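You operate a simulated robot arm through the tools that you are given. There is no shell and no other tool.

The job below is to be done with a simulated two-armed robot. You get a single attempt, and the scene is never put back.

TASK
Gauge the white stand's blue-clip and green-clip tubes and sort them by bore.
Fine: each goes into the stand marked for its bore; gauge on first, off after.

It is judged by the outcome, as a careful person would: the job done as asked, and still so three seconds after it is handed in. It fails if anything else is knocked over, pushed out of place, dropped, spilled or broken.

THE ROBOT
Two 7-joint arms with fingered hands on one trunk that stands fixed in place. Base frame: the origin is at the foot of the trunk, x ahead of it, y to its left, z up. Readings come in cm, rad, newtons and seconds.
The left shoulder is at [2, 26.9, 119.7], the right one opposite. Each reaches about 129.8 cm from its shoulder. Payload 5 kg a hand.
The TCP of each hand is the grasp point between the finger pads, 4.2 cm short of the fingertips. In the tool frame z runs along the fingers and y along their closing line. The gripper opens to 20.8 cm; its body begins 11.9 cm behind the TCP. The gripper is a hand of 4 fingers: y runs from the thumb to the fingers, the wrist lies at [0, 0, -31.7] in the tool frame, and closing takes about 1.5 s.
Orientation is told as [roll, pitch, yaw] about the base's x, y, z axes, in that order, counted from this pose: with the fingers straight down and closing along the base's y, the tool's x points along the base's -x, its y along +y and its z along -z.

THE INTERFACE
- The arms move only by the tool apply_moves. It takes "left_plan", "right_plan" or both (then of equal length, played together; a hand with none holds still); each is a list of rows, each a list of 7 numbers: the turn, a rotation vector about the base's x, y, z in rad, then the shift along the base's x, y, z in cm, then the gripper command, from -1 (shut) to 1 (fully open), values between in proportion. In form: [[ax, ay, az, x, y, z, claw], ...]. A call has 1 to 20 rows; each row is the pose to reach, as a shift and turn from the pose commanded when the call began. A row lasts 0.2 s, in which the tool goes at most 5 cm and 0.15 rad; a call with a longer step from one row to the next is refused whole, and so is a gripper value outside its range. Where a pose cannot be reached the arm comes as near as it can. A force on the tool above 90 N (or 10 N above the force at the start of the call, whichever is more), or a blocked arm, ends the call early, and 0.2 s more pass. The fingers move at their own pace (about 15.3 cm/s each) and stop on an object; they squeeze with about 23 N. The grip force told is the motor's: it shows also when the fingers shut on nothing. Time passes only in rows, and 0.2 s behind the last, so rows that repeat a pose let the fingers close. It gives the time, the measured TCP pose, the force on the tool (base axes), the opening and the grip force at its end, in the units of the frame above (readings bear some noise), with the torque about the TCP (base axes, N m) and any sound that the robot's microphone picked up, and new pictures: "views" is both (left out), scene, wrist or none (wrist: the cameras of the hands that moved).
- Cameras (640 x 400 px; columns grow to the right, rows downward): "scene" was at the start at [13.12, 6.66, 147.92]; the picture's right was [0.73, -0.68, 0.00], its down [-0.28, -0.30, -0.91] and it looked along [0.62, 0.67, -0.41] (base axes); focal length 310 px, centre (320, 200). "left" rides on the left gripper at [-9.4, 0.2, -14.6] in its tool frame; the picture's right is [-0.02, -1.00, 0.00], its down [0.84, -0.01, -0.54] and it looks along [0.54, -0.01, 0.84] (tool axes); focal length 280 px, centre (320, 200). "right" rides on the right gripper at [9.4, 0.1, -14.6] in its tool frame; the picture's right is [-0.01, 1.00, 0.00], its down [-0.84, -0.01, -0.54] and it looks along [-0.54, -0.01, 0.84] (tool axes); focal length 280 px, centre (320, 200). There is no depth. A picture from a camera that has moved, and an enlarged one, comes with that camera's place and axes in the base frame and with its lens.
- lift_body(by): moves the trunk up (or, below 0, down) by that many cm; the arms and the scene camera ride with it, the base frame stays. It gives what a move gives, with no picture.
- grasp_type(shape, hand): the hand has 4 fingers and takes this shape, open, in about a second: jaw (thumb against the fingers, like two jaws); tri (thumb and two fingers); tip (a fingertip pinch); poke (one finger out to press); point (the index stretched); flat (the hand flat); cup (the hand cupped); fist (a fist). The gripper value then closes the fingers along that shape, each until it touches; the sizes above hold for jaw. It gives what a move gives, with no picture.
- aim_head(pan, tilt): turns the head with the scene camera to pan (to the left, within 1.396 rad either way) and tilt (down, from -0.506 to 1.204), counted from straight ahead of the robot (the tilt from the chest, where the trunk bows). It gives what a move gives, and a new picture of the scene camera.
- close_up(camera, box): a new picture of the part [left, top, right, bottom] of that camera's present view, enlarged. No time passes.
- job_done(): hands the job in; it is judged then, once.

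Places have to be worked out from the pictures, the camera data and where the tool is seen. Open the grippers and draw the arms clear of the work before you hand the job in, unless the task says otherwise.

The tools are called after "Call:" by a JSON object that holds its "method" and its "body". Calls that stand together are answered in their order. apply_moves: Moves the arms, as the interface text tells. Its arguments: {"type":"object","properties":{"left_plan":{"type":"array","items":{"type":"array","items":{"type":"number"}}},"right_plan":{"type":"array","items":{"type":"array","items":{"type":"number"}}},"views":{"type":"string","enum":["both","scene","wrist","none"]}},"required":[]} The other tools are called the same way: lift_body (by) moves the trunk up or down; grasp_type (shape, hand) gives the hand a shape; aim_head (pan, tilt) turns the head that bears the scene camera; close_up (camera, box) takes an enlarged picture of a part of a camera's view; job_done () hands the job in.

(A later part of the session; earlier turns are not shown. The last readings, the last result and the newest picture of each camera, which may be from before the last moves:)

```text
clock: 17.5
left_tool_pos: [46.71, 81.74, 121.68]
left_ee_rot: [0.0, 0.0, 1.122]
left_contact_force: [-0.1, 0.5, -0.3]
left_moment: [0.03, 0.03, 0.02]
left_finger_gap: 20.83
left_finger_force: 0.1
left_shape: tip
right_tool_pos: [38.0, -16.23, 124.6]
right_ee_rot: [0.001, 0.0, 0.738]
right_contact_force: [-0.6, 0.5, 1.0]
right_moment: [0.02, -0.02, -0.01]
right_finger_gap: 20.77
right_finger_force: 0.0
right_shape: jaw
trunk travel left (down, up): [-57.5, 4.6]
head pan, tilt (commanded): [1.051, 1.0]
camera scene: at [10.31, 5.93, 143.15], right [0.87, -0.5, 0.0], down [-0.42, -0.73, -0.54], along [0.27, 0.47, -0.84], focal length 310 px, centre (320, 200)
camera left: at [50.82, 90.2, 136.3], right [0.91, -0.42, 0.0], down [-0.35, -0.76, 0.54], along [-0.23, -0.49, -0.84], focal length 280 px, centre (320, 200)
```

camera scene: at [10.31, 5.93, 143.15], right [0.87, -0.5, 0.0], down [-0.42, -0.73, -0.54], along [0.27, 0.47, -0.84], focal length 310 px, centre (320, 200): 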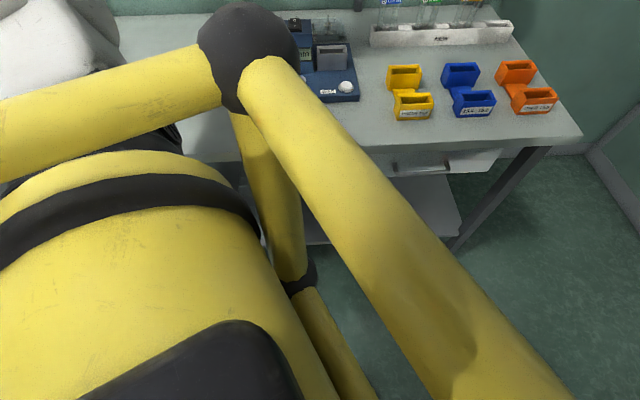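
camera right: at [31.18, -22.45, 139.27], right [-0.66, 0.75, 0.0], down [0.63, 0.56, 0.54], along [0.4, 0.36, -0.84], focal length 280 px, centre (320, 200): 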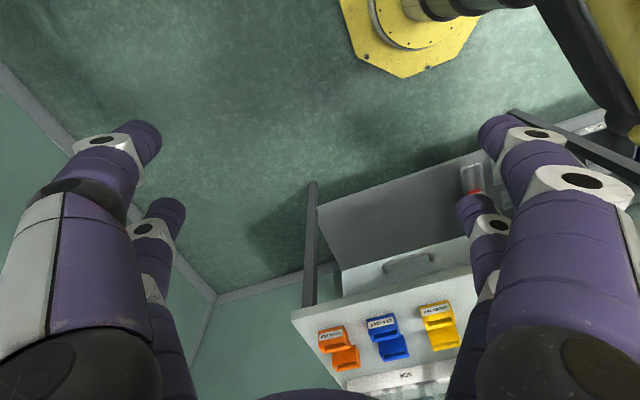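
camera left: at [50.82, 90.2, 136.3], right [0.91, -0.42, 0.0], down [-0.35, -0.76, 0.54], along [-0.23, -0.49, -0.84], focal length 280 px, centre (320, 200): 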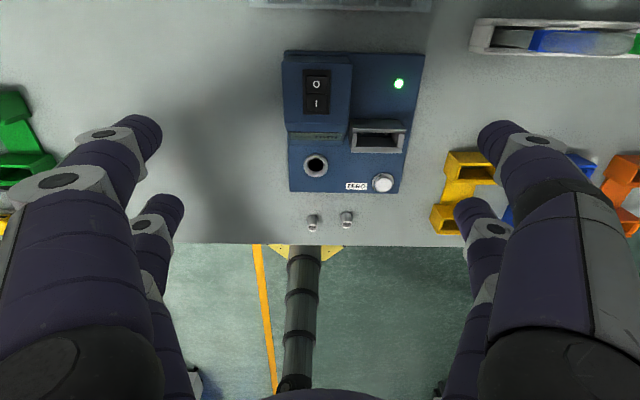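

The yellow bars are just the robot's own frame near the head (ball ≈ (15, 24, 132)), clear of the work. Now I close the tip shape in free air to learn where its pinch point lies.

Call:
{"method": "aim_head", "body": {"pan": 0.98, "tilt": 0.5}}

Call:
{"method": "apply_moves", "body": {"left_plan": [[0, 0, 0, 0, 0, 0, -0.7], [0, 0, 0, 0, 0, 0, -0.7], [0, 0, 0, 0, 0, 0, -0.7], [0, 0, 0, 0, 0, 0, -0.7], [0, 0, 0, 0, 0, 0, -0.7], [0, 0, 0, 0, 0, 0, -0.7], [0, 0, 0, 0, 0, 0, -0.7]], "views": "both"}}

Call:
{"method": "close_up", "body": {"camera": "scene", "box": [180, 60, 340, 180]}}

```text
clock: 18.4
left_tool_pos: [46.69, 81.75, 121.78]
left_ee_rot: [0.001, 0.002, 1.122]
left_contact_force: [0.1, 0.8, 0.2]
left_moment: [0.01, 0.04, -0.01]
left_finger_gap: 20.77
left_finger_force: 0.1
left_shape: tip
right_tool_pos: [38.02, -16.18, 124.65]
right_ee_rot: [0.001, -0.001, 0.738]
right_contact_force: [0.8, 0.7, -1.0]
right_moment: [-0.03, 0.02, 0.02]
right_finger_gap: 20.76
right_finger_force: 0.1
right_shape: jaw
trunk travel left (down, up): [-57.5, 4.6]
head pan, tilt (commanded): [0.979, 0.499]
camera scene: at [11.93, 7.47, 147.25], right [0.83, -0.56, 0.0], down [-0.27, -0.4, -0.88], along [0.49, 0.73, -0.48], focal length 310 px, centre (320, 200)
```

scene: 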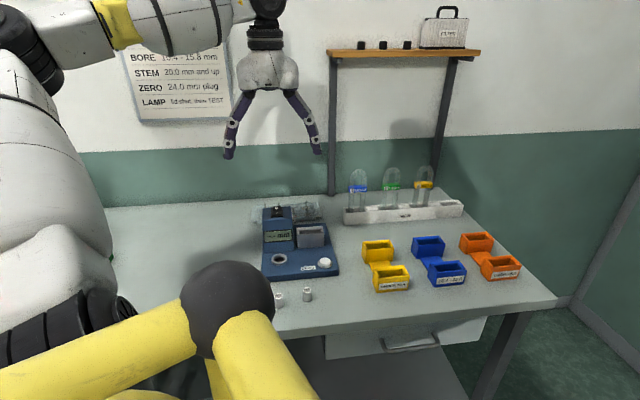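

```text
clock: 20.1
left_tool_pos: [46.73, 81.86, 121.71]
left_ee_rot: [0.001, 0.0, 1.123]
left_contact_force: [0.1, 0.1, 0.3]
left_moment: [0.0, 0.03, -0.02]
left_finger_gap: 3.17
left_finger_force: 0.1
left_shape: tip
right_tool_pos: [38.02, -16.08, 124.64]
right_ee_rot: [0.0, 0.001, 0.739]
right_contact_force: [0.3, -0.1, -0.8]
right_moment: [0.01, 0.0, -0.01]
right_finger_gap: 20.8
right_finger_force: 0.1
right_shape: jaw
trunk travel left (down, up): [-57.5, 4.6]
head pan, tilt (commanded): [0.979, 0.499]
camera scene: at [11.92, 7.45, 147.26], right [0.83, -0.56, 0.0], down [-0.27, -0.4, -0.88], along [0.49, 0.73, -0.48], focal length 310 px, centre (320, 200)
camera left: at [50.81, 90.23, 136.32], right [0.91, -0.42, 0.0], down [-0.36, -0.76, 0.54], along [-0.23, -0.49, -0.84], focal length 280 px, centre (320, 200)
```

scene: 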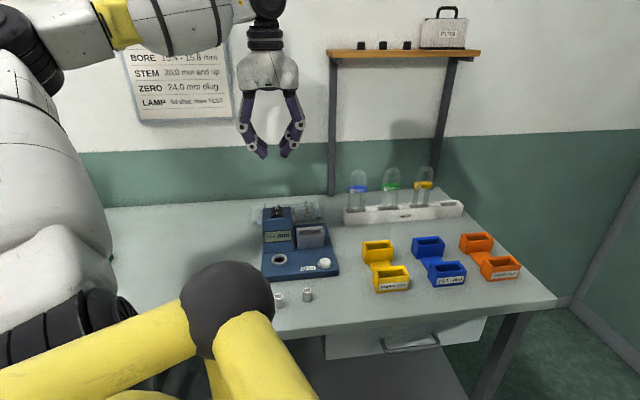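
left: 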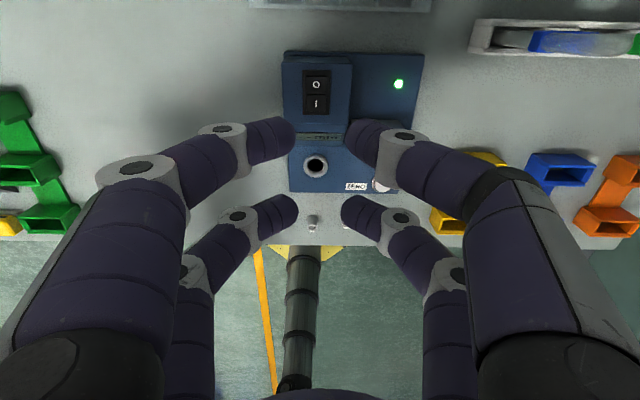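

```text
3.33 times, centred on (260, 120) of scene
camera zoom: at [11.92, 7.45, 147.26], right [0.83, -0.56, 0.0], down [-0.27, -0.4, -0.88], along [0.49, 0.73, -0.48], focal length 1032 px, centre (520, 467)
```

zoom: 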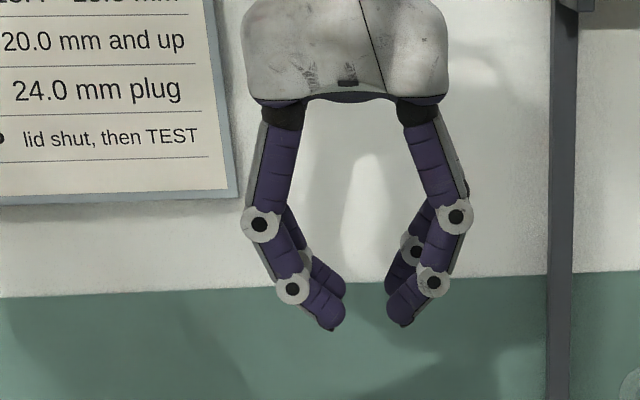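

The tip shape closes two finger pairs about 3 cm either side of the tool axis. For the tubes I'll use jaw, closing front-to-back across the tube plane; I now set jaw and turn the hand −90° about vertical at a safe height.

Call:
{"method": "grasp_type", "body": {"hand": "left", "shape": "jaw"}}

Call:
{"method": "apply_moves", "body": {"left_plan": [[0, 0, -0.14, 0, 0, 1, 0], [0, 0, -0.28, 1, 0, 2, -0.2], [0, 0, -0.42, 2, 0, 3, -0.2], [0, 0, -0.56, 3, 0, 3, -0.2], [0, 0, -0.7, 4, 0, 3, -0.2], [0, 0, -0.84, 5, 0, 3, -0.2], [0, 0, -0.98, 6, 0, 3, -0.2], [0, 0, -1.12, 7, 0, 3, -0.2], [0, 0, -1.26, 8, 0, 3, -0.2], [0, 0, -1.4, 9, 0, 3, -0.2], [0, 0, -1.54, 10, 0, 3, -0.2], [0, 0, -1.571, 10, 0, 3, -0.2]], "views": "both"}}

```text
clock: 20.9
left_tool_pos: [46.7, 81.73, 121.74]
left_ee_rot: [-0.001, -0.001, 1.123]
left_contact_force: [1.0, -0.2, 0.2]
left_moment: [-0.03, 0.02, 0.01]
left_finger_gap: 20.8
left_finger_force: 0.0
left_shape: jaw
right_tool_pos: [38.09, -16.19, 124.68]
right_ee_rot: [0.0, -0.001, 0.74]
right_contact_force: [-0.1, 0.8, 0.4]
right_moment: [0.0, 0.0, -0.03]
right_finger_gap: 20.79
right_finger_force: 0.0
right_shape: jaw
trunk travel left (down, up): [-57.5, 4.6]
head pan, tilt (commanded): [0.979, 0.499]
```

```text
clock: 23.6
left_tool_pos: [56.81, 81.84, 125.0]
left_ee_rot: [-0.002, -0.002, -0.45]
left_contact_force: [0.0, 0.1, 0.0]
left_moment: [0.0, -0.03, 0.0]
left_finger_gap: 8.38
left_finger_force: 0.1
left_shape: jaw
right_tool_pos: [38.06, -16.29, 124.72]
right_ee_rot: [0.0, 0.001, 0.738]
right_contact_force: [0.2, 0.1, 0.0]
right_moment: [-0.02, -0.04, 0.03]
right_finger_gap: 20.79
right_finger_force: 0.0
right_shape: jaw
trunk travel left (down, up): [-57.5, 4.6]
head pan, tilt (commanded): [0.979, 0.499]
camera scene: at [11.89, 7.47, 147.26], right [0.83, -0.56, 0.0], down [-0.27, -0.4, -0.88], along [0.49, 0.73, -0.48], focal length 310 px, centre (320, 200)
camera left: at [65.37, 77.88, 139.51], right [-0.42, -0.91, 0.0], down [-0.76, 0.36, 0.54], along [-0.49, 0.23, -0.84], focal length 280 px, centre (320, 200)
```

scene: 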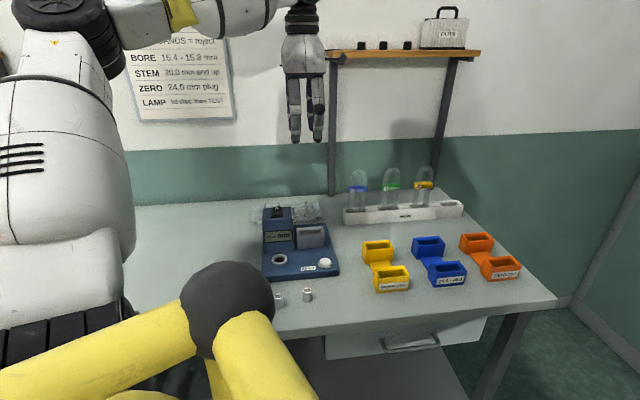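
left: 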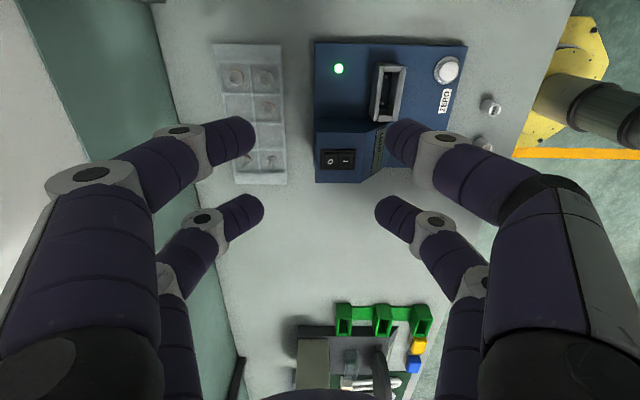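

The hand now closes along the table's depth direction. I tilt it 30° (wrist toward the left) and move above the blue tube with the fingers about 8 cm apart, staying above the arch.

Call:
{"method": "apply_moves", "body": {"left_plan": [[-0.057, -0.118, 0, 3.5, -1, 0, -0.2], [-0.114, -0.236, 0, 7, -2, 0, -0.2], [-0.17, -0.354, 0, 10.5, -3, 0, -0.2], [-0.227, -0.472, 0, 14, -4, -1, -0.2], [-0.227, -0.472, 0, 17.3, -4.85, -3, -0.2], [-0.227, -0.472, 0, 17.3, -4.85, -5, -0.2], [-0.227, -0.472, 0, 17.3, -4.85, -5, -0.2]], "views": "both"}}

Call:
{"method": "close_up", "body": {"camera": "scene", "box": [300, 90, 460, 230]}}

```text
clock: 25.1
left_tool_pos: [74.31, 76.71, 120.09]
left_ee_rot: [0.0, -0.524, -0.453]
left_contact_force: [0.2, -1.9, 1.1]
left_moment: [0.18, 0.13, 0.1]
left_finger_gap: 8.34
left_finger_force: 0.1
left_shape: jaw
right_tool_pos: [38.15, -16.34, 124.61]
right_ee_rot: [0.002, 0.0, 0.738]
right_contact_force: [0.1, -1.0, -1.0]
right_moment: [0.14, 0.07, 0.0]
right_finger_gap: 20.8
right_finger_force: 0.0
right_shape: jaw
trunk travel left (down, up): [-57.5, 4.6]
head pan, tilt (commanded): [0.979, 0.499]
camera scene: at [11.99, 7.25, 147.26], right [0.83, -0.56, 0.0], down [-0.27, -0.4, -0.88], along [0.49, 0.73, -0.48], focal length 310 px, centre (320, 200)
camera left: at [75.3, 76.46, 137.42], right [-0.42, -0.91, 0.01], down [-0.9, 0.42, 0.04], along [-0.04, 0.01, -1.0], focal length 280 px, centre (320, 200)
```

scene: 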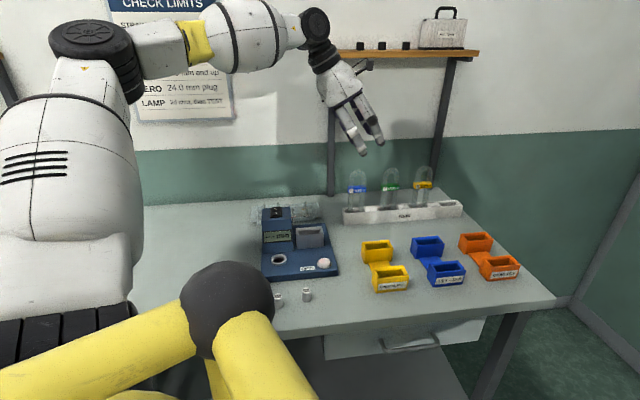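
left: 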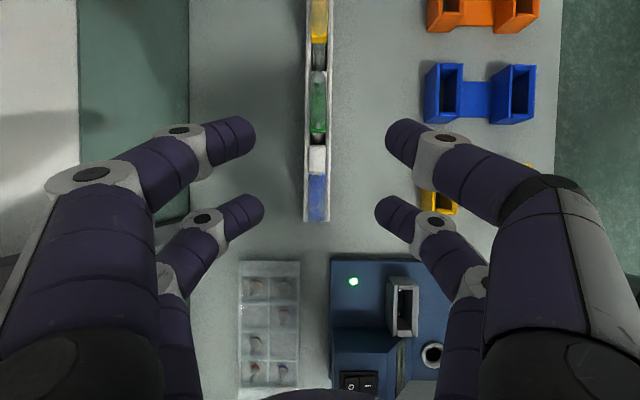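

```text
2.86 times, centred on (380, 160) of scene
camera zoom: at [11.99, 7.25, 147.26], right [0.83, -0.56, 0.0], down [-0.27, -0.4, -0.88], along [0.49, 0.73, -0.48], focal length 885 px, centre (149, 314)
```

zoom: 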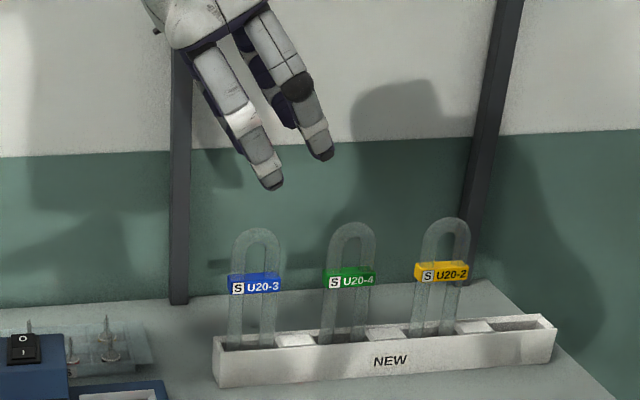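

The hand is above the rack, camera looking straight down on the tubes. I zoom on the blue tube to measure its exact position.

Call:
{"method": "close_up", "body": {"camera": "left", "box": [270, 60, 370, 260]}}

Call:
{"method": "close_up", "body": {"camera": "left", "box": [260, 140, 380, 230]}}

```text
2.00 times, centred on (320, 160) of left
camera zoom: at [75.3, 76.46, 137.42], right [-0.42, -0.91, 0.01], down [-0.9, 0.42, 0.04], along [-0.04, 0.01, -1.0], focal length 561 px, centre (320, 280)
```

zoom: 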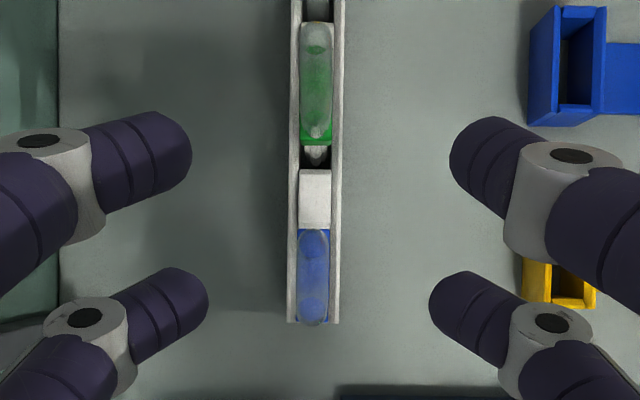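

```text
4.44 times, centred on (320, 185) of left
camera zoom: at [75.3, 76.46, 137.42], right [-0.42, -0.91, 0.01], down [-0.9, 0.42, 0.04], along [-0.04, 0.01, -1.0], focal length 1246 px, centre (320, 267)
```

zoom: 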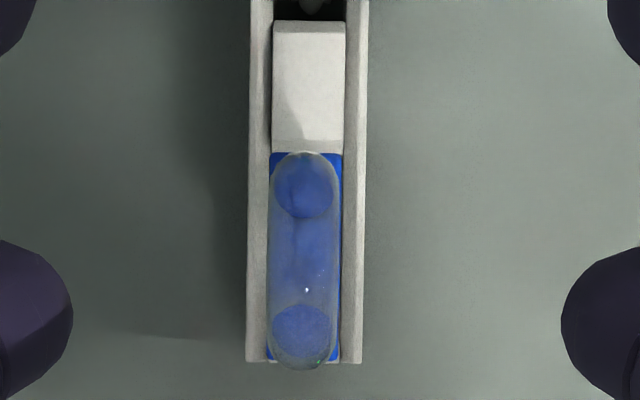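

Blue tube's arch is at (74.2, 77.1), top z≈108, well aligned with the hand; I correct by 0.4 cm in y and descend to straddle it.

Call:
{"method": "apply_moves", "body": {"left_plan": [[0, 0, 0, -0.1, 0.4, -2, -0.2], [0, 0, 0, -0.1, 0.4, -6, -0.2], [0, 0, 0, -0.1, 0.4, -10, -0.2], [0, 0, 0, -0.1, 0.4, -14, -0.2], [0, 0, 0, -0.1, 0.4, -16.5, -0.2], [0, 0, 0, -0.1, 0.4, -18, -0.2], [0, 0, 0, -0.1, 0.4, -18, -0.2]], "views": "both"}}

Call:
{"method": "close_up", "body": {"camera": "scene", "box": [300, 110, 460, 240]}}

Call:
{"method": "close_up", "body": {"camera": "left", "box": [220, 100, 420, 260]}}

```text
clock: 26.8
left_tool_pos: [74.05, 77.36, 101.91]
left_ee_rot: [0.001, -0.525, -0.449]
left_contact_force: [0.1, 0.5, -0.2]
left_moment: [0.02, 0.0, 0.07]
left_finger_gap: 8.34
left_finger_force: 0.0
left_shape: jaw
right_tool_pos: [38.03, -16.13, 124.54]
right_ee_rot: [0.001, 0.0, 0.74]
right_contact_force: [0.2, -0.6, -0.2]
right_moment: [0.02, -0.05, 0.0]
right_finger_gap: 20.8
right_finger_force: 0.0
right_shape: jaw
trunk travel left (down, up): [-57.5, 4.6]
head pan, tilt (commanded): [0.979, 0.499]
camera scene: at [11.9, 7.43, 147.26], right [0.83, -0.56, 0.0], down [-0.27, -0.4, -0.88], along [0.49, 0.73, -0.48], focal length 310 px, centre (320, 200)
camera left: at [74.94, 77.14, 119.09], right [-0.42, -0.91, 0.01], down [-0.91, 0.42, 0.04], along [-0.04, 0.01, -1.0], focal length 280 px, centre (320, 200)
```

scene: 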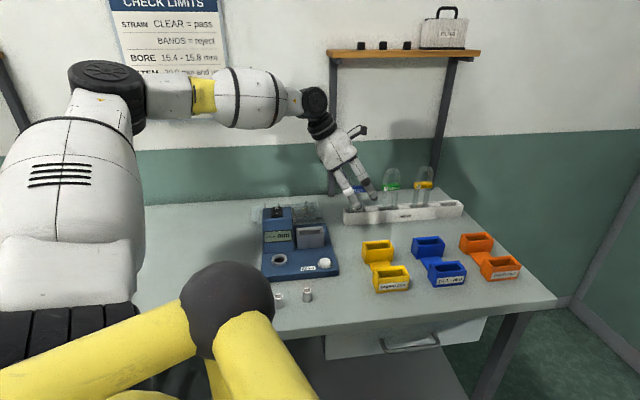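
left: 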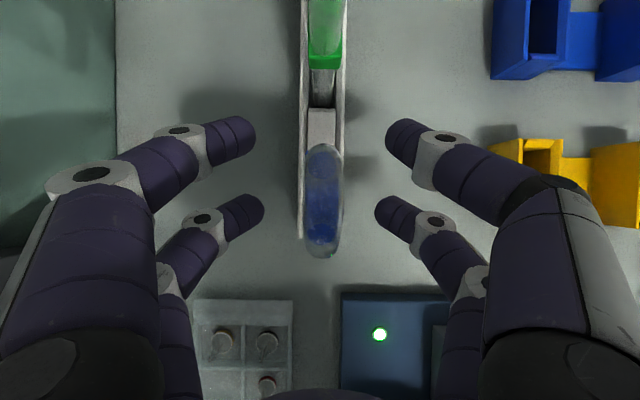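

```text
3.08 times, centred on (380, 175) of scene
camera zoom: at [11.9, 7.43, 147.26], right [0.83, -0.56, 0.0], down [-0.27, -0.4, -0.88], along [0.49, 0.73, -0.48], focal length 953 px, centre (135, 277)
```

zoom: 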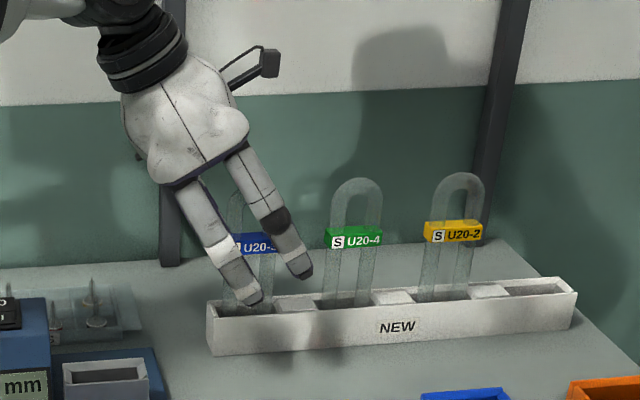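

```text
2.50 times, centred on (320, 180) of left
camera zoom: at [74.94, 77.14, 119.09], right [-0.42, -0.91, 0.01], down [-0.91, 0.42, 0.04], along [-0.04, 0.01, -1.0], focal length 701 px, centre (320, 250)
```

zoom: 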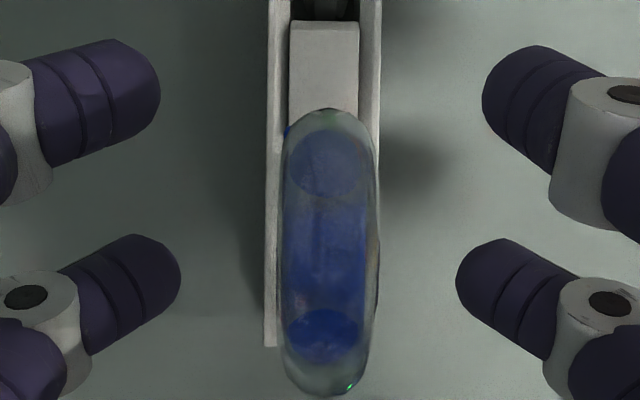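

Tube is centred between the finger pairs (≈0.2 cm off). I trim that and close the fingers.

Call:
{"method": "apply_moves", "body": {"left_plan": [[0, 0, 0, -0.08, -0.16, 0, -0.2], [0, 0, 0, -0.08, -0.16, 0, -0.6], [0, 0, 0, -0.08, -0.16, 0, -0.8], [0, 0, 0, -0.08, -0.16, 0, -1], [0, 0, 0, -0.08, -0.16, 0, -1], [0, 0, 0, -0.08, -0.16, 0, -1], [0, 0, 0, -0.08, -0.16, 0, -1]], "views": "both"}}

Call:
{"method": "close_up", "body": {"camera": "scene", "box": [300, 110, 460, 240]}}

Call:
{"method": "close_up", "body": {"camera": "left", "box": [220, 100, 420, 260]}}

```text
clock: 28.4
left_tool_pos: [73.93, 77.21, 101.97]
left_ee_rot: [0.001, -0.529, -0.449]
left_contact_force: [-0.2, -1.1, 0.0]
left_moment: [0.0, -0.01, 0.0]
left_finger_gap: 0.01
left_finger_force: 22.6
left_shape: jaw
right_tool_pos: [38.09, -16.25, 124.64]
right_ee_rot: [-0.001, 0.001, 0.738]
right_contact_force: [0.9, 0.1, 0.8]
right_moment: [-0.05, -0.01, 0.02]
right_finger_gap: 20.8
right_finger_force: 0.1
right_shape: jaw
trunk travel left (down, up): [-57.5, 4.6]
head pan, tilt (commanded): [0.979, 0.499]
camera scene: at [11.92, 7.45, 147.26], right [0.83, -0.56, 0.0], down [-0.27, -0.4, -0.88], along [0.49, 0.73, -0.48], focal length 310 px, centre (320, 200)
camera left: at [74.83, 77.02, 119.13], right [-0.42, -0.91, 0.01], down [-0.91, 0.42, 0.04], along [-0.04, 0.01, -1.0], focal length 280 px, centre (320, 200)
```

scene: 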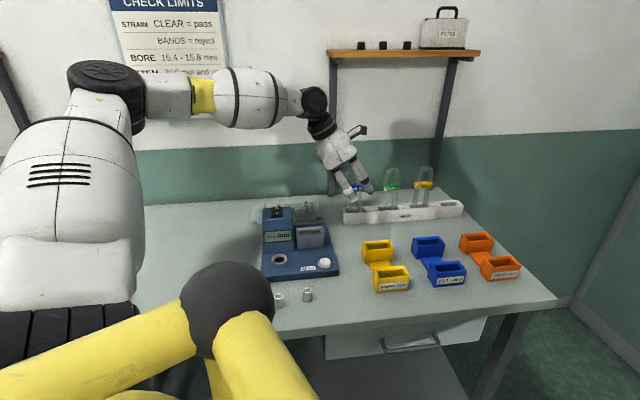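
left: 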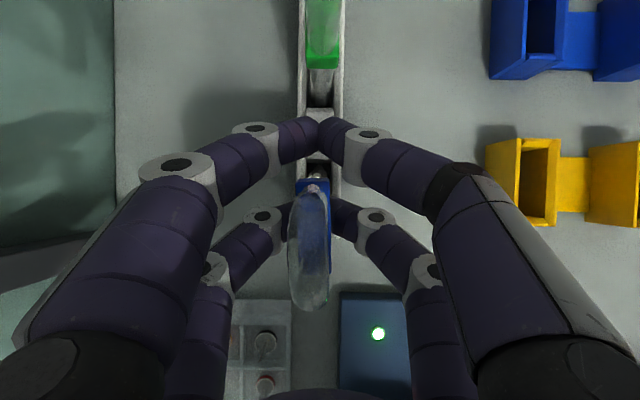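

```text
3.08 times, centred on (380, 175) of scene
camera zoom: at [11.92, 7.45, 147.26], right [0.83, -0.56, 0.0], down [-0.27, -0.4, -0.88], along [0.49, 0.73, -0.48], focal length 953 px, centre (135, 277)
```

zoom: 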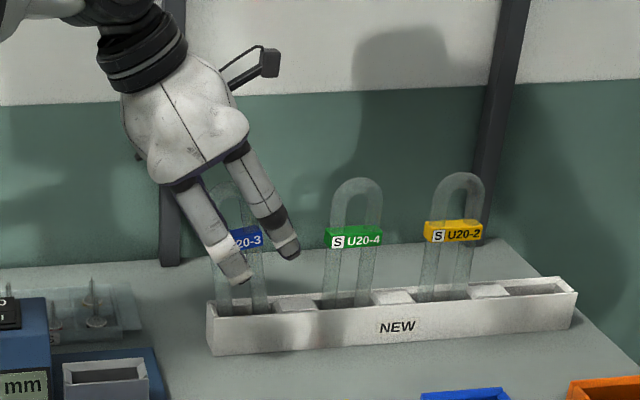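

```text
2.50 times, centred on (320, 180) of left
camera zoom: at [74.83, 77.02, 119.13], right [-0.42, -0.91, 0.01], down [-0.91, 0.42, 0.04], along [-0.04, 0.01, -1.0], focal length 701 px, centre (320, 250)
```

zoom: 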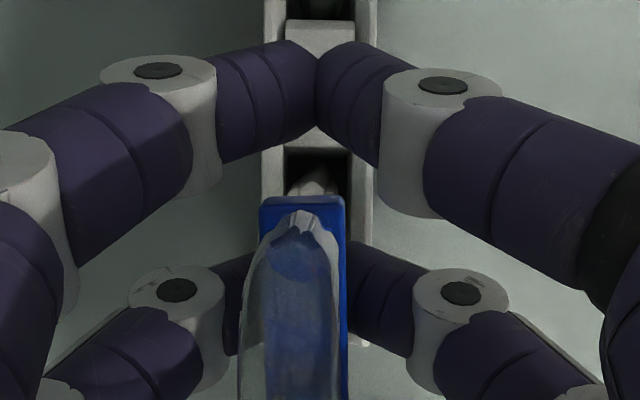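

The upper pair closed past the tube's edge (gap 0) and nudged the tube leftward in its slot — this grip is no good. I reopen the fingers slowly and look at how the tube stands.

Call:
{"method": "apply_moves", "body": {"left_plan": [[0, 0, 0, 0, 0, 0, -0.8], [0, 0, 0, 0, 0, 0, -0.6], [0, 0, 0, 0, 0, 0, -0.4], [0, 0, 0, 0, 0, 0, -0.2], [0, 0, 0, 0, 0, 0, -0.1], [0, 0, 0, 0, 0, 0, -0.1]], "views": "both"}}

Call:
{"method": "close_up", "body": {"camera": "left", "box": [220, 100, 420, 260]}}

Call:
{"method": "close_up", "body": {"camera": "scene", "box": [300, 110, 460, 240]}}

```text
clock: 29.8
left_tool_pos: [74.02, 77.27, 101.84]
left_ee_rot: [0.001, -0.526, -0.45]
left_contact_force: [0.4, -0.1, 0.5]
left_moment: [0.0, 0.01, 0.0]
left_finger_gap: 9.28
left_finger_force: 0.1
left_shape: jaw
right_tool_pos: [38.07, -16.14, 124.64]
right_ee_rot: [0.0, 0.0, 0.739]
right_contact_force: [0.6, -0.1, 0.1]
right_moment: [-0.04, 0.02, -0.03]
right_finger_gap: 20.78
right_finger_force: 0.2
right_shape: jaw
trunk travel left (down, up): [-57.5, 4.6]
head pan, tilt (commanded): [0.979, 0.499]
camera scene: at [11.92, 7.45, 147.26], right [0.83, -0.56, 0.0], down [-0.27, -0.4, -0.88], along [0.49, 0.73, -0.48], focal length 310 px, centre (320, 200)
camera left: at [74.83, 77.02, 119.13], right [-0.42, -0.91, 0.01], down [-0.91, 0.42, 0.04], along [-0.04, 0.01, -1.0], focal length 280 px, centre (320, 200)
```

scene: 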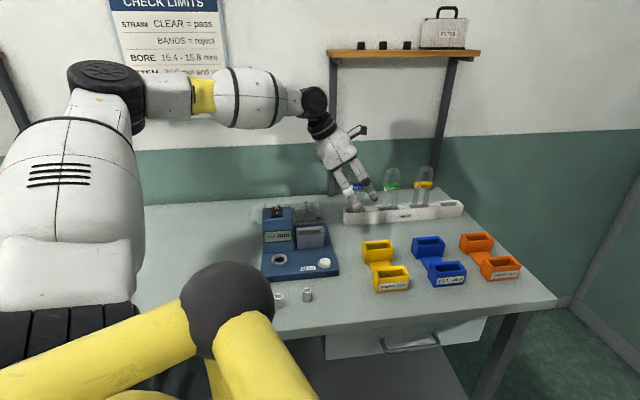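
left: 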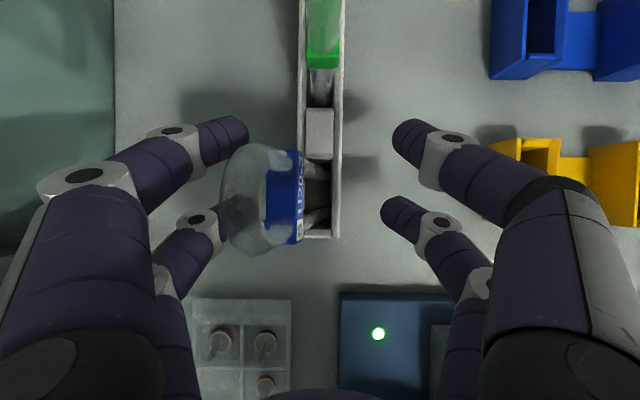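

```text
2.50 times, centred on (320, 180) of left
camera zoom: at [74.83, 77.02, 119.13], right [-0.42, -0.91, 0.01], down [-0.91, 0.42, 0.04], along [-0.04, 0.01, -1.0], focal length 701 px, centre (320, 250)
```

zoom: 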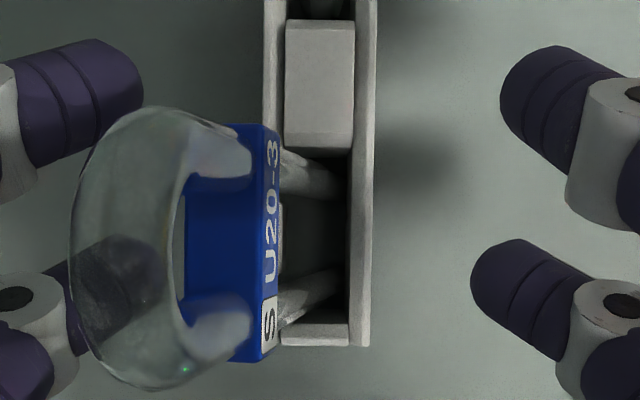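

```text
3.08 times, centred on (380, 175) of scene
camera zoom: at [11.92, 7.45, 147.26], right [0.83, -0.56, 0.0], down [-0.27, -0.4, -0.88], along [0.49, 0.73, -0.48], focal length 953 px, centre (135, 277)
```

zoom: 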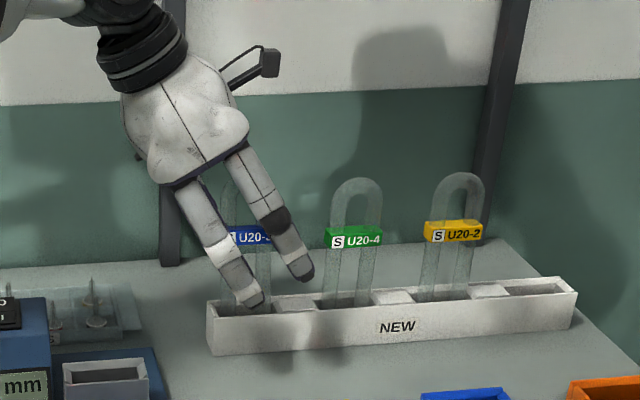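

The tube now leans back ~10° resting on the rack's rear rim. I open wider so no finger is near it, keeping the hand still, and recheck before withdrawing.

Call:
{"method": "apply_moves", "body": {"left_plan": [[0, 0, 0, 0, 0, 0, 0.1], [0, 0, 0, 0, 0, 0, 0.3], [0, 0, 0, 0, 0, 0, 0.4], [0, 0, 0, 0, 0, 0, 0.4], [0, 0, 0, 0, 0, 0, 0.4]], "views": "wrist"}}

Call:
{"method": "close_up", "body": {"camera": "left", "box": [200, 90, 420, 270]}}

Call:
{"method": "close_up", "body": {"camera": "scene", "box": [320, 140, 420, 230]}}

```text
clock: 30.9
left_tool_pos: [73.92, 77.35, 101.72]
left_ee_rot: [-0.001, -0.525, -0.448]
left_contact_force: [0.0, 0.7, 0.1]
left_moment: [0.01, -0.01, 0.0]
left_finger_gap: 14.49
left_finger_force: 0.1
left_shape: jaw
right_tool_pos: [38.02, -16.18, 124.59]
right_ee_rot: [0.0, 0.0, 0.739]
right_contact_force: [-0.3, -0.9, 0.1]
right_moment: [0.02, -0.03, 0.04]
right_finger_gap: 20.81
right_finger_force: 0.1
right_shape: jaw
trunk travel left (down, up): [-57.5, 4.6]
head pan, tilt (commanded): [0.979, 0.499]
camera left: at [74.83, 77.02, 119.13], right [-0.42, -0.91, 0.01], down [-0.91, 0.42, 0.04], along [-0.04, 0.01, -1.0], focal length 280 px, centre (320, 200)
```

left: 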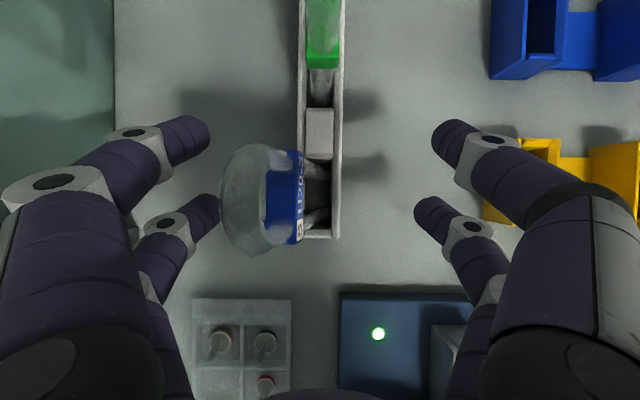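

```text
2.22 times, centred on (310, 180) of left
camera zoom: at [74.83, 77.02, 119.13], right [-0.42, -0.91, 0.01], down [-0.91, 0.42, 0.04], along [-0.04, 0.01, -1.0], focal length 623 px, centre (342, 244)
```

zoom: 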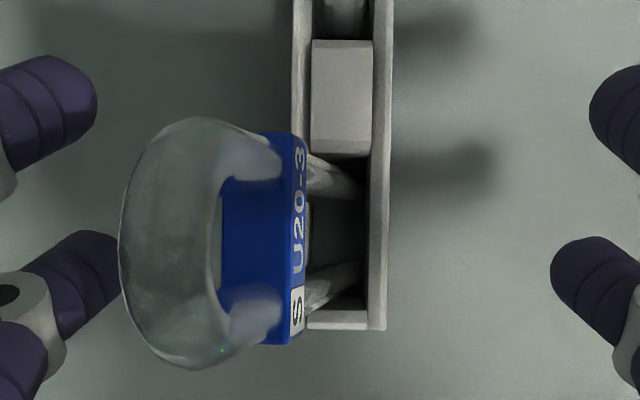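

```text
4.44 times, centred on (370, 185) of scene
camera zoom: at [11.92, 7.45, 147.26], right [0.83, -0.56, 0.0], down [-0.27, -0.4, -0.88], along [0.49, 0.73, -0.48], focal length 1377 px, centre (98, 267)
```

zoom: 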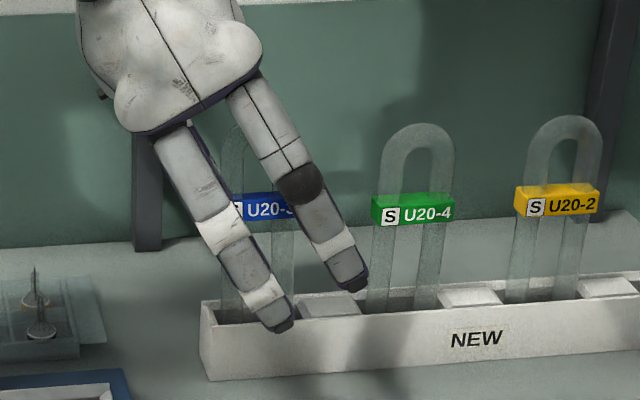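

The tube rests stably, leaning on the rack's rear rim, with fingers clear. I withdraw straight up, then untilt away from the rack to re-approach from the front with fingers outside both legs.

Call:
{"method": "apply_moves", "body": {"left_plan": [[0, 0, 0, 0, 0, 3, 0.4], [0, 0, 0, 0, 0, 7, 0.4], [0, 0, 0, 0, 0, 11.5, 0.4], [0, 0, 0, 0, 0, 16, 0.4], [0, 0, 0, 0, 0, 19, 0.4], [0.057, 0.118, 0, -2, -3, 20, 0.4], [0.114, 0.236, 0, -4, -6, 20, 0.4], [0.17, 0.354, 0, -7, -9, 20, 0.4], [0.227, 0.472, 0, -10, -12, 20, 0.4], [0.227, 0.472, 0, -12, -14, 20, 0.4]], "views": "scene"}}

Call:
{"method": "apply_moves", "body": {"left_plan": [[0, 0, 0.14, 0, 0, 0, 0], [0, 0, 0.28, 0, 0, 0, -0.2], [0, 0, 0.42, 0, 0, 0, -0.3], [0, 0, 0.56, 0, 0, 0, -0.37], [0, 0, 0.7, 0, 0, 0, -0.37], [0, 0, 0.84, 0, 0, 0, -0.37], [0, 0, 0.98, 0, 0, 0, -0.37], [0, 0, 1.12, 0, 0, 0, -0.37], [0, 0, 1.26, 0, 0, 0, -0.37], [0, 0, 1.4, 0, 0, 0, -0.37], [0, 0, 1.54, 0, 0, 0, -0.37], [0, 0, 1.571, 0, 0, 0, -0.37]], "views": "none"}}

Call:
{"method": "apply_moves", "body": {"left_plan": [[0.133, -0.064, 0, 0, 0, 0, -0.37], [0.266, -0.128, 0, 0, 0, 0, -0.37], [0.399, -0.191, 0, 0, 0, 0, -0.37], [0.531, -0.255, 0, 0, 0, 0, -0.37], [0.664, -0.319, 0, 0, 0, 0, -0.37], [0.797, -0.383, 0, 0, 0, 0, -0.37], [0.93, -0.447, 0, 0, 0, 0, -0.37], [1.062, -0.51, 0, 0, 0, 0, -0.37], [1.195, -0.574, 0, 0, 0, 0, -0.37], [1.195, -0.574, 0, 0, 0, 0, -0.37]], "views": "both"}}

```text
clock: 33.1
left_tool_pos: [61.74, 63.14, 121.88]
left_ee_rot: [-0.002, -0.002, -0.448]
left_contact_force: [-1.4, 0.2, 0.9]
left_moment: [0.02, -0.12, -0.01]
left_finger_gap: 14.53
left_finger_force: 0.1
left_shape: jaw
right_tool_pos: [38.0, -16.18, 124.71]
right_ee_rot: [-0.002, -0.002, 0.737]
right_contact_force: [-0.9, 0.6, 0.8]
right_moment: [-0.06, -0.18, 0.03]
right_finger_gap: 20.79
right_finger_force: 0.0
right_shape: jaw
trunk travel left (down, up): [-57.5, 4.6]
head pan, tilt (commanded): [0.979, 0.499]
camera scene: at [11.77, 7.5, 147.27], right [0.83, -0.56, 0.0], down [-0.27, -0.4, -0.88], along [0.49, 0.73, -0.48], focal length 310 px, centre (320, 200)
```

scene: 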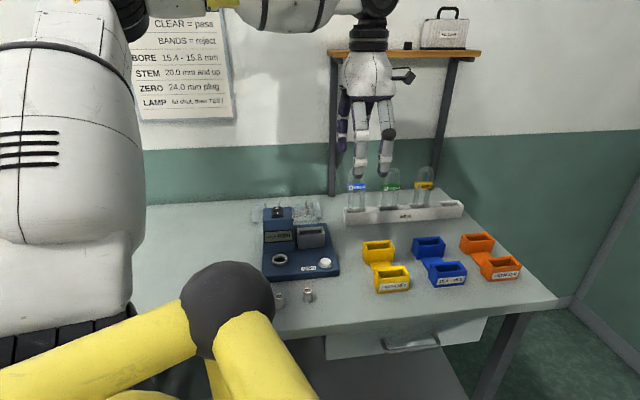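

```text
clock: 35.8
left_tool_pos: [61.98, 63.25, 121.98]
left_ee_rot: [-0.001, 0.0, 1.124]
left_contact_force: [-0.8, 0.2, 0.2]
left_moment: [0.0, -0.03, 0.01]
left_finger_gap: 6.59
left_finger_force: 0.0
left_shape: jaw
right_tool_pos: [38.0, -16.18, 124.57]
right_ee_rot: [0.0, 0.0, 0.739]
right_contact_force: [-0.4, -0.1, 0.0]
right_moment: [-0.01, 0.02, -0.01]
right_finger_gap: 20.79
right_finger_force: 0.0
right_shape: jaw
trunk travel left (down, up): [-57.5, 4.6]
head pan, tilt (commanded): [0.979, 0.499]
```

```text
clock: 38.0
left_tool_pos: [61.85, 63.22, 121.83]
left_ee_rot: [-0.004, -1.329, 1.125]
left_contact_force: [-0.1, 0.1, 0.1]
left_moment: [-0.02, -0.03, -0.03]
left_finger_gap: 6.59
left_finger_force: 0.1
left_shape: jaw
right_tool_pos: [38.0, -16.16, 124.67]
right_ee_rot: [0.0, 0.0, 0.738]
right_contact_force: [0.3, 0.4, 0.6]
right_moment: [0.02, -0.09, -0.01]
right_finger_gap: 20.75
right_finger_force: 0.1
right_shape: jaw
trunk travel left (down, up): [-57.5, 4.6]
head pan, tilt (commanded): [0.979, 0.499]
camera scene: at [11.85, 7.44, 147.28], right [0.83, -0.56, 0.0], down [-0.27, -0.4, -0.88], along [0.49, 0.73, -0.48], focal length 310 px, centre (320, 200)
camera left: at [56.68, 52.48, 134.44], right [0.9, -0.43, 0.01], down [-0.3, -0.66, -0.69], along [0.31, 0.62, -0.72], focal length 280 px, centre (320, 200)
```

scene: 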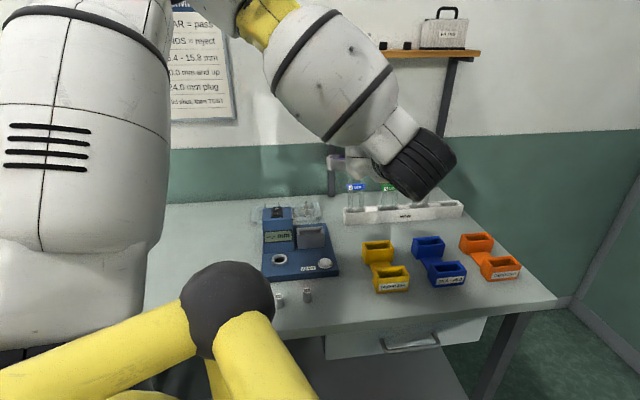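
left: 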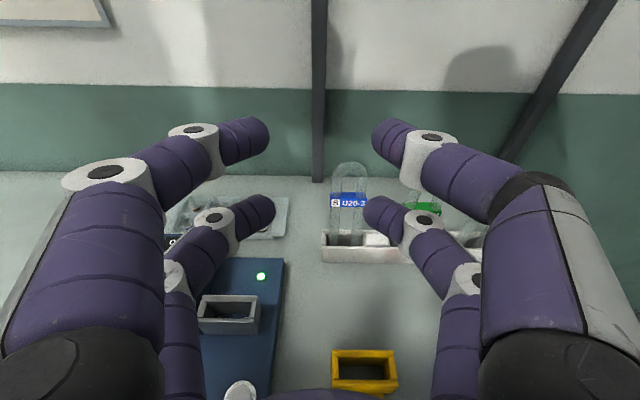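

The hand now points forward, fingers 6.6 cm apart, and its camera sees the blue tube. I zoom in to measure its lean and place.

Call:
{"method": "close_up", "body": {"camera": "left", "box": [300, 150, 460, 275]}}

Call:
{"method": "close_up", "body": {"camera": "scene", "box": [330, 160, 430, 230]}}

```text
3.20 times, centred on (380, 212) of left
camera zoom: at [56.68, 52.48, 134.44], right [0.9, -0.43, 0.01], down [-0.3, -0.66, -0.69], along [0.31, 0.62, -0.72], focal length 897 px, centre (128, 160)
```

zoom: 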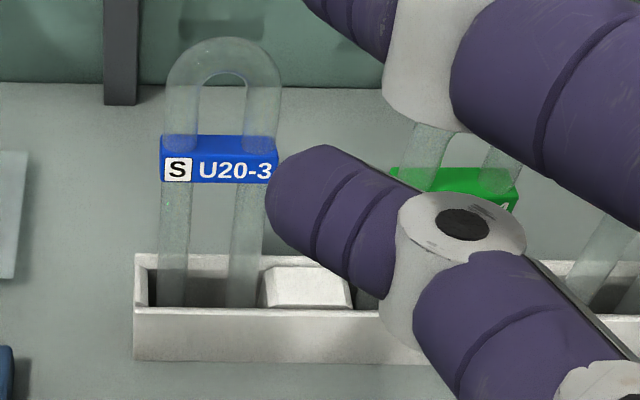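

```text
5.71 times, centred on (380, 195) of scene
camera zoom: at [11.85, 7.44, 147.28], right [0.83, -0.56, 0.0], down [-0.27, -0.4, -0.88], along [0.49, 0.73, -0.48], focal length 1770 px, centre (-23, 229)
```

zoom: 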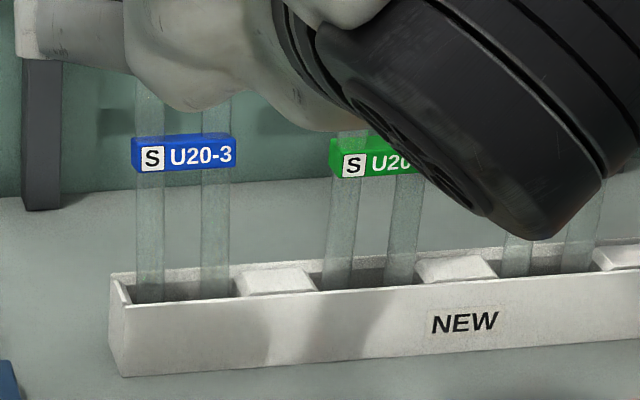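

Clip centre comes out near (75.3, 79.5, 100.7), leaning back about 13°. I move to a pre-grasp 10 cm in front, then check before advancing.

Call:
{"method": "apply_moves", "body": {"left_plan": [[0, 0, 0, 2, 1, -3.5, -0.37], [0, 0, 0, 4, 2, -7.5, -0.37], [0, 0, 0, 6, 3.3, -11.5, -0.37], [0, 0, 0, 7.9, 4.6, -15, -0.37], [0, 0, 0, 7.9, 4.6, -17.9, -0.37], [0, 0, 0, 7.9, 4.6, -17.9, -0.37]], "views": "both"}}

Call:
{"method": "close_up", "body": {"camera": "left", "box": [220, 80, 420, 280]}}

```text
clock: 39.4
left_tool_pos: [69.69, 68.06, 103.91]
left_ee_rot: [0.004, -1.326, 1.122]
left_contact_force: [-0.1, -0.3, -0.3]
left_moment: [-0.02, 0.0, 0.02]
left_finger_gap: 6.59
left_finger_force: 0.0
left_shape: jaw
right_tool_pos: [37.94, -16.21, 124.65]
right_ee_rot: [0.002, 0.001, 0.739]
right_contact_force: [0.6, 0.6, -0.4]
right_moment: [0.04, -0.05, -0.01]
right_finger_gap: 20.8
right_finger_force: 0.1
right_shape: jaw
trunk travel left (down, up): [-57.5, 4.6]
head pan, tilt (commanded): [0.979, 0.499]
camera scene: at [11.88, 7.42, 147.27], right [0.83, -0.56, 0.0], down [-0.27, -0.4, -0.88], along [0.49, 0.73, -0.48], focal length 310 px, centre (320, 200)
camera left: at [64.6, 57.18, 116.56], right [0.9, -0.43, 0.01], down [-0.3, -0.66, -0.69], along [0.31, 0.62, -0.73], focal length 280 px, centre (320, 200)
```

scene: 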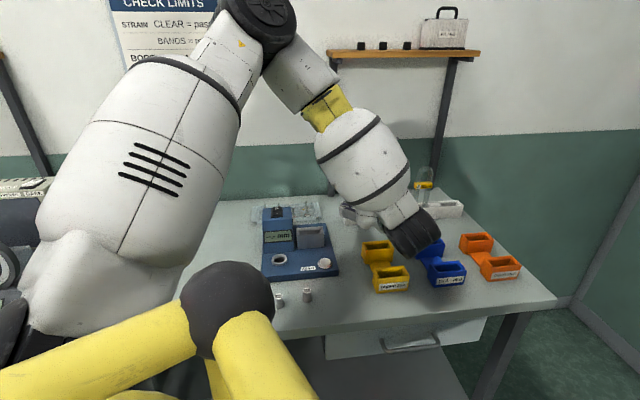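
left: 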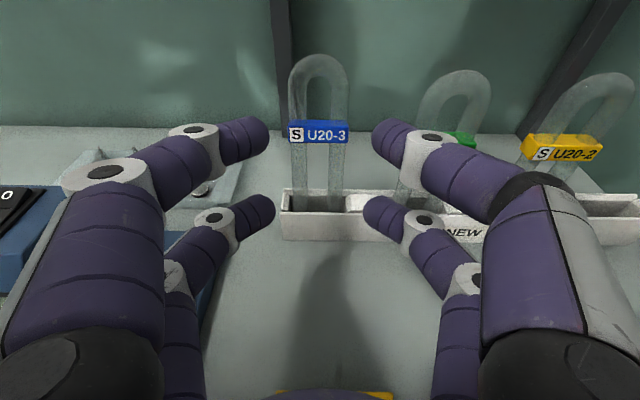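

```text
2.00 times, centred on (320, 180) of left
camera zoom: at [64.6, 57.18, 116.56], right [0.9, -0.43, 0.01], down [-0.3, -0.66, -0.69], along [0.31, 0.62, -0.73], focal length 561 px, centre (320, 240)
```

zoom: 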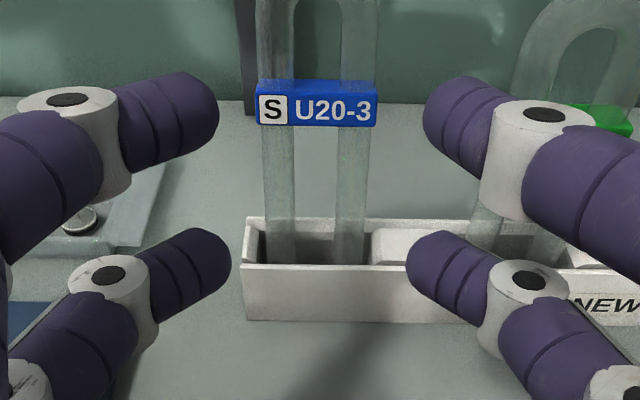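

Tube is centred between the finger pairs. I advance 10 cm along the finger direction and check.

Call:
{"method": "apply_moves", "body": {"left_plan": [[0, 0, 0, 1.26, 2.62, -0.72, -0.37], [0, 0, 0, 2.52, 5.25, -1.44, -0.37], [0, 0, 0, 3.57, 7.44, -2.04, -0.37], [0, 0, 0, 4.2, 8.75, -2.4, -0.37], [0, 0, 0, 4.2, 8.75, -2.4, -0.37]], "views": "wrist"}}

Call:
{"method": "close_up", "body": {"camera": "left", "box": [220, 60, 420, 260]}}

Call:
{"method": "close_up", "body": {"camera": "scene", "box": [310, 140, 450, 250]}}

```text
clock: 40.5
left_tool_pos: [74.02, 76.55, 101.59]
left_ee_rot: [0.003, -1.327, 1.119]
left_contact_force: [-0.8, -0.3, 0.8]
left_moment: [0.01, 0.01, 0.05]
left_finger_gap: 6.58
left_finger_force: 0.0
left_shape: jaw
right_tool_pos: [37.94, -16.17, 124.69]
right_ee_rot: [0.002, -0.001, 0.739]
right_contact_force: [-0.7, 0.0, 0.7]
right_moment: [0.02, 0.01, 0.02]
right_finger_gap: 20.82
right_finger_force: 0.1
right_shape: jaw
trunk travel left (down, up): [-57.5, 4.6]
head pan, tilt (commanded): [0.979, 0.499]
camera left: at [68.88, 65.82, 114.04], right [0.9, -0.43, 0.01], down [-0.3, -0.66, -0.69], along [0.3, 0.62, -0.73], focal length 280 px, centre (320, 200)
```

left: 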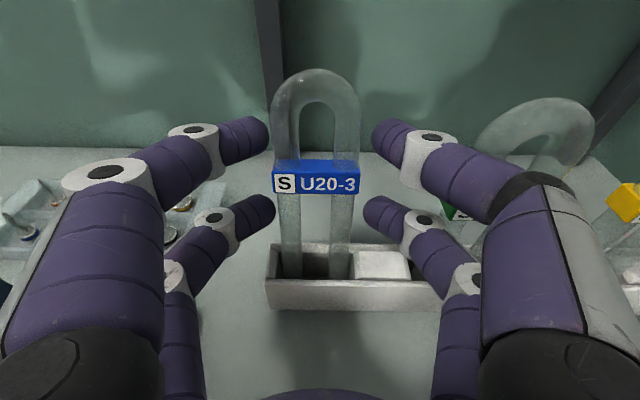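

```text
2.00 times, centred on (320, 160) of left
camera zoom: at [68.88, 65.82, 114.04], right [0.9, -0.43, 0.01], down [-0.3, -0.66, -0.69], along [0.3, 0.62, -0.73], focal length 561 px, centre (320, 280)
```

zoom: 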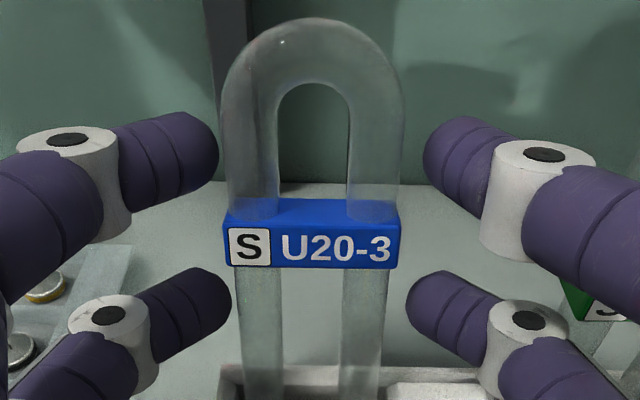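

```text
3.64 times, centred on (380, 195) of scene
camera zoom: at [11.91, 7.44, 147.26], right [0.83, -0.56, 0.0], down [-0.27, -0.4, -0.88], along [0.49, 0.73, -0.48], focal length 1126 px, centre (102, 218)
```

zoom: 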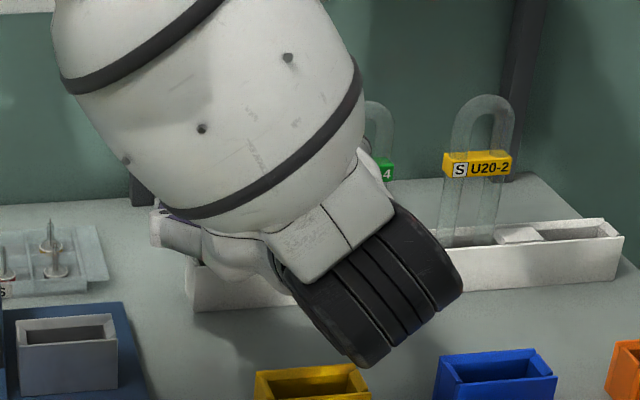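

The tube sits about 0.3 cm left of the fingers' centre. I trim 0.3 cm left and close on both legs, above and below the clip.

Call:
{"method": "apply_moves", "body": {"left_plan": [[0, 0, 0, -0.27, 0.13, 0, -0.37], [0, 0, 0, -0.27, 0.13, 0, -0.45], [0, 0, 0, -0.27, 0.13, 0, -0.55], [0, 0, 0, -0.27, 0.13, 0, -0.7], [0, 0, 0, -0.27, 0.13, 0, -1], [0, 0, 0, -0.27, 0.13, 0, -1], [0, 0, 0, -0.27, 0.13, 0, -1]], "views": "wrist"}}

Call:
{"method": "close_up", "body": {"camera": "left", "box": [220, 60, 420, 260]}}

```text
clock: 42.1
left_tool_pos: [73.75, 76.7, 101.57]
left_ee_rot: [0.004, -1.326, 1.119]
left_contact_force: [-1.1, -0.6, -0.1]
left_moment: [0.02, 0.03, 0.0]
left_finger_gap: 5.16
left_finger_force: 23.4
left_shape: jaw
right_tool_pos: [38.09, -16.23, 124.7]
right_ee_rot: [0.0, 0.001, 0.739]
right_contact_force: [-0.3, -0.4, -0.3]
right_moment: [-0.03, -0.01, 0.0]
right_finger_gap: 20.78
right_finger_force: 0.1
right_shape: jaw
trunk travel left (down, up): [-57.5, 4.6]
head pan, tilt (commanded): [0.979, 0.499]
camera left: at [68.58, 65.91, 114.1], right [0.9, -0.43, 0.01], down [-0.3, -0.66, -0.69], along [0.3, 0.62, -0.73], focal length 280 px, centre (320, 200)
```

left: 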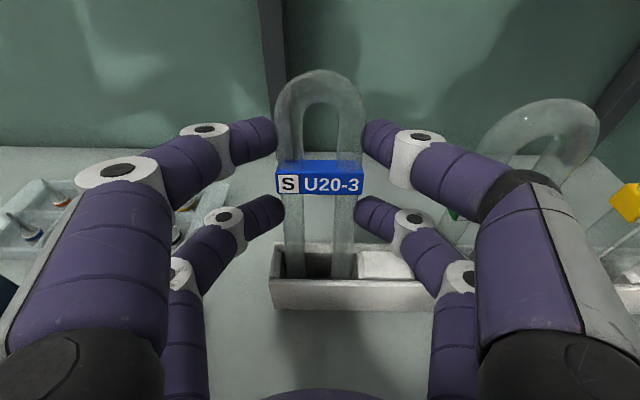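

```text
2.00 times, centred on (320, 160) of left
camera zoom: at [68.58, 65.91, 114.1], right [0.9, -0.43, 0.01], down [-0.3, -0.66, -0.69], along [0.3, 0.62, -0.73], focal length 561 px, centre (320, 280)
```

zoom: 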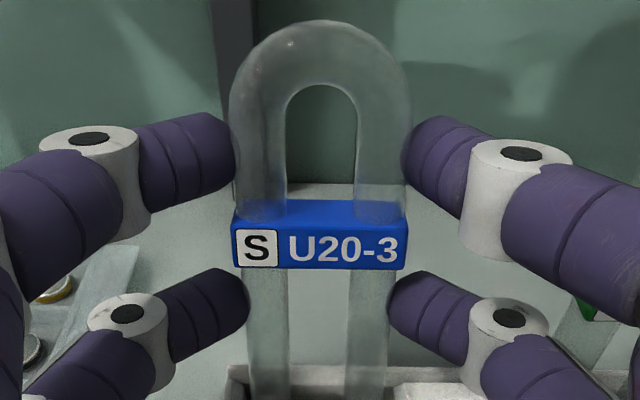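

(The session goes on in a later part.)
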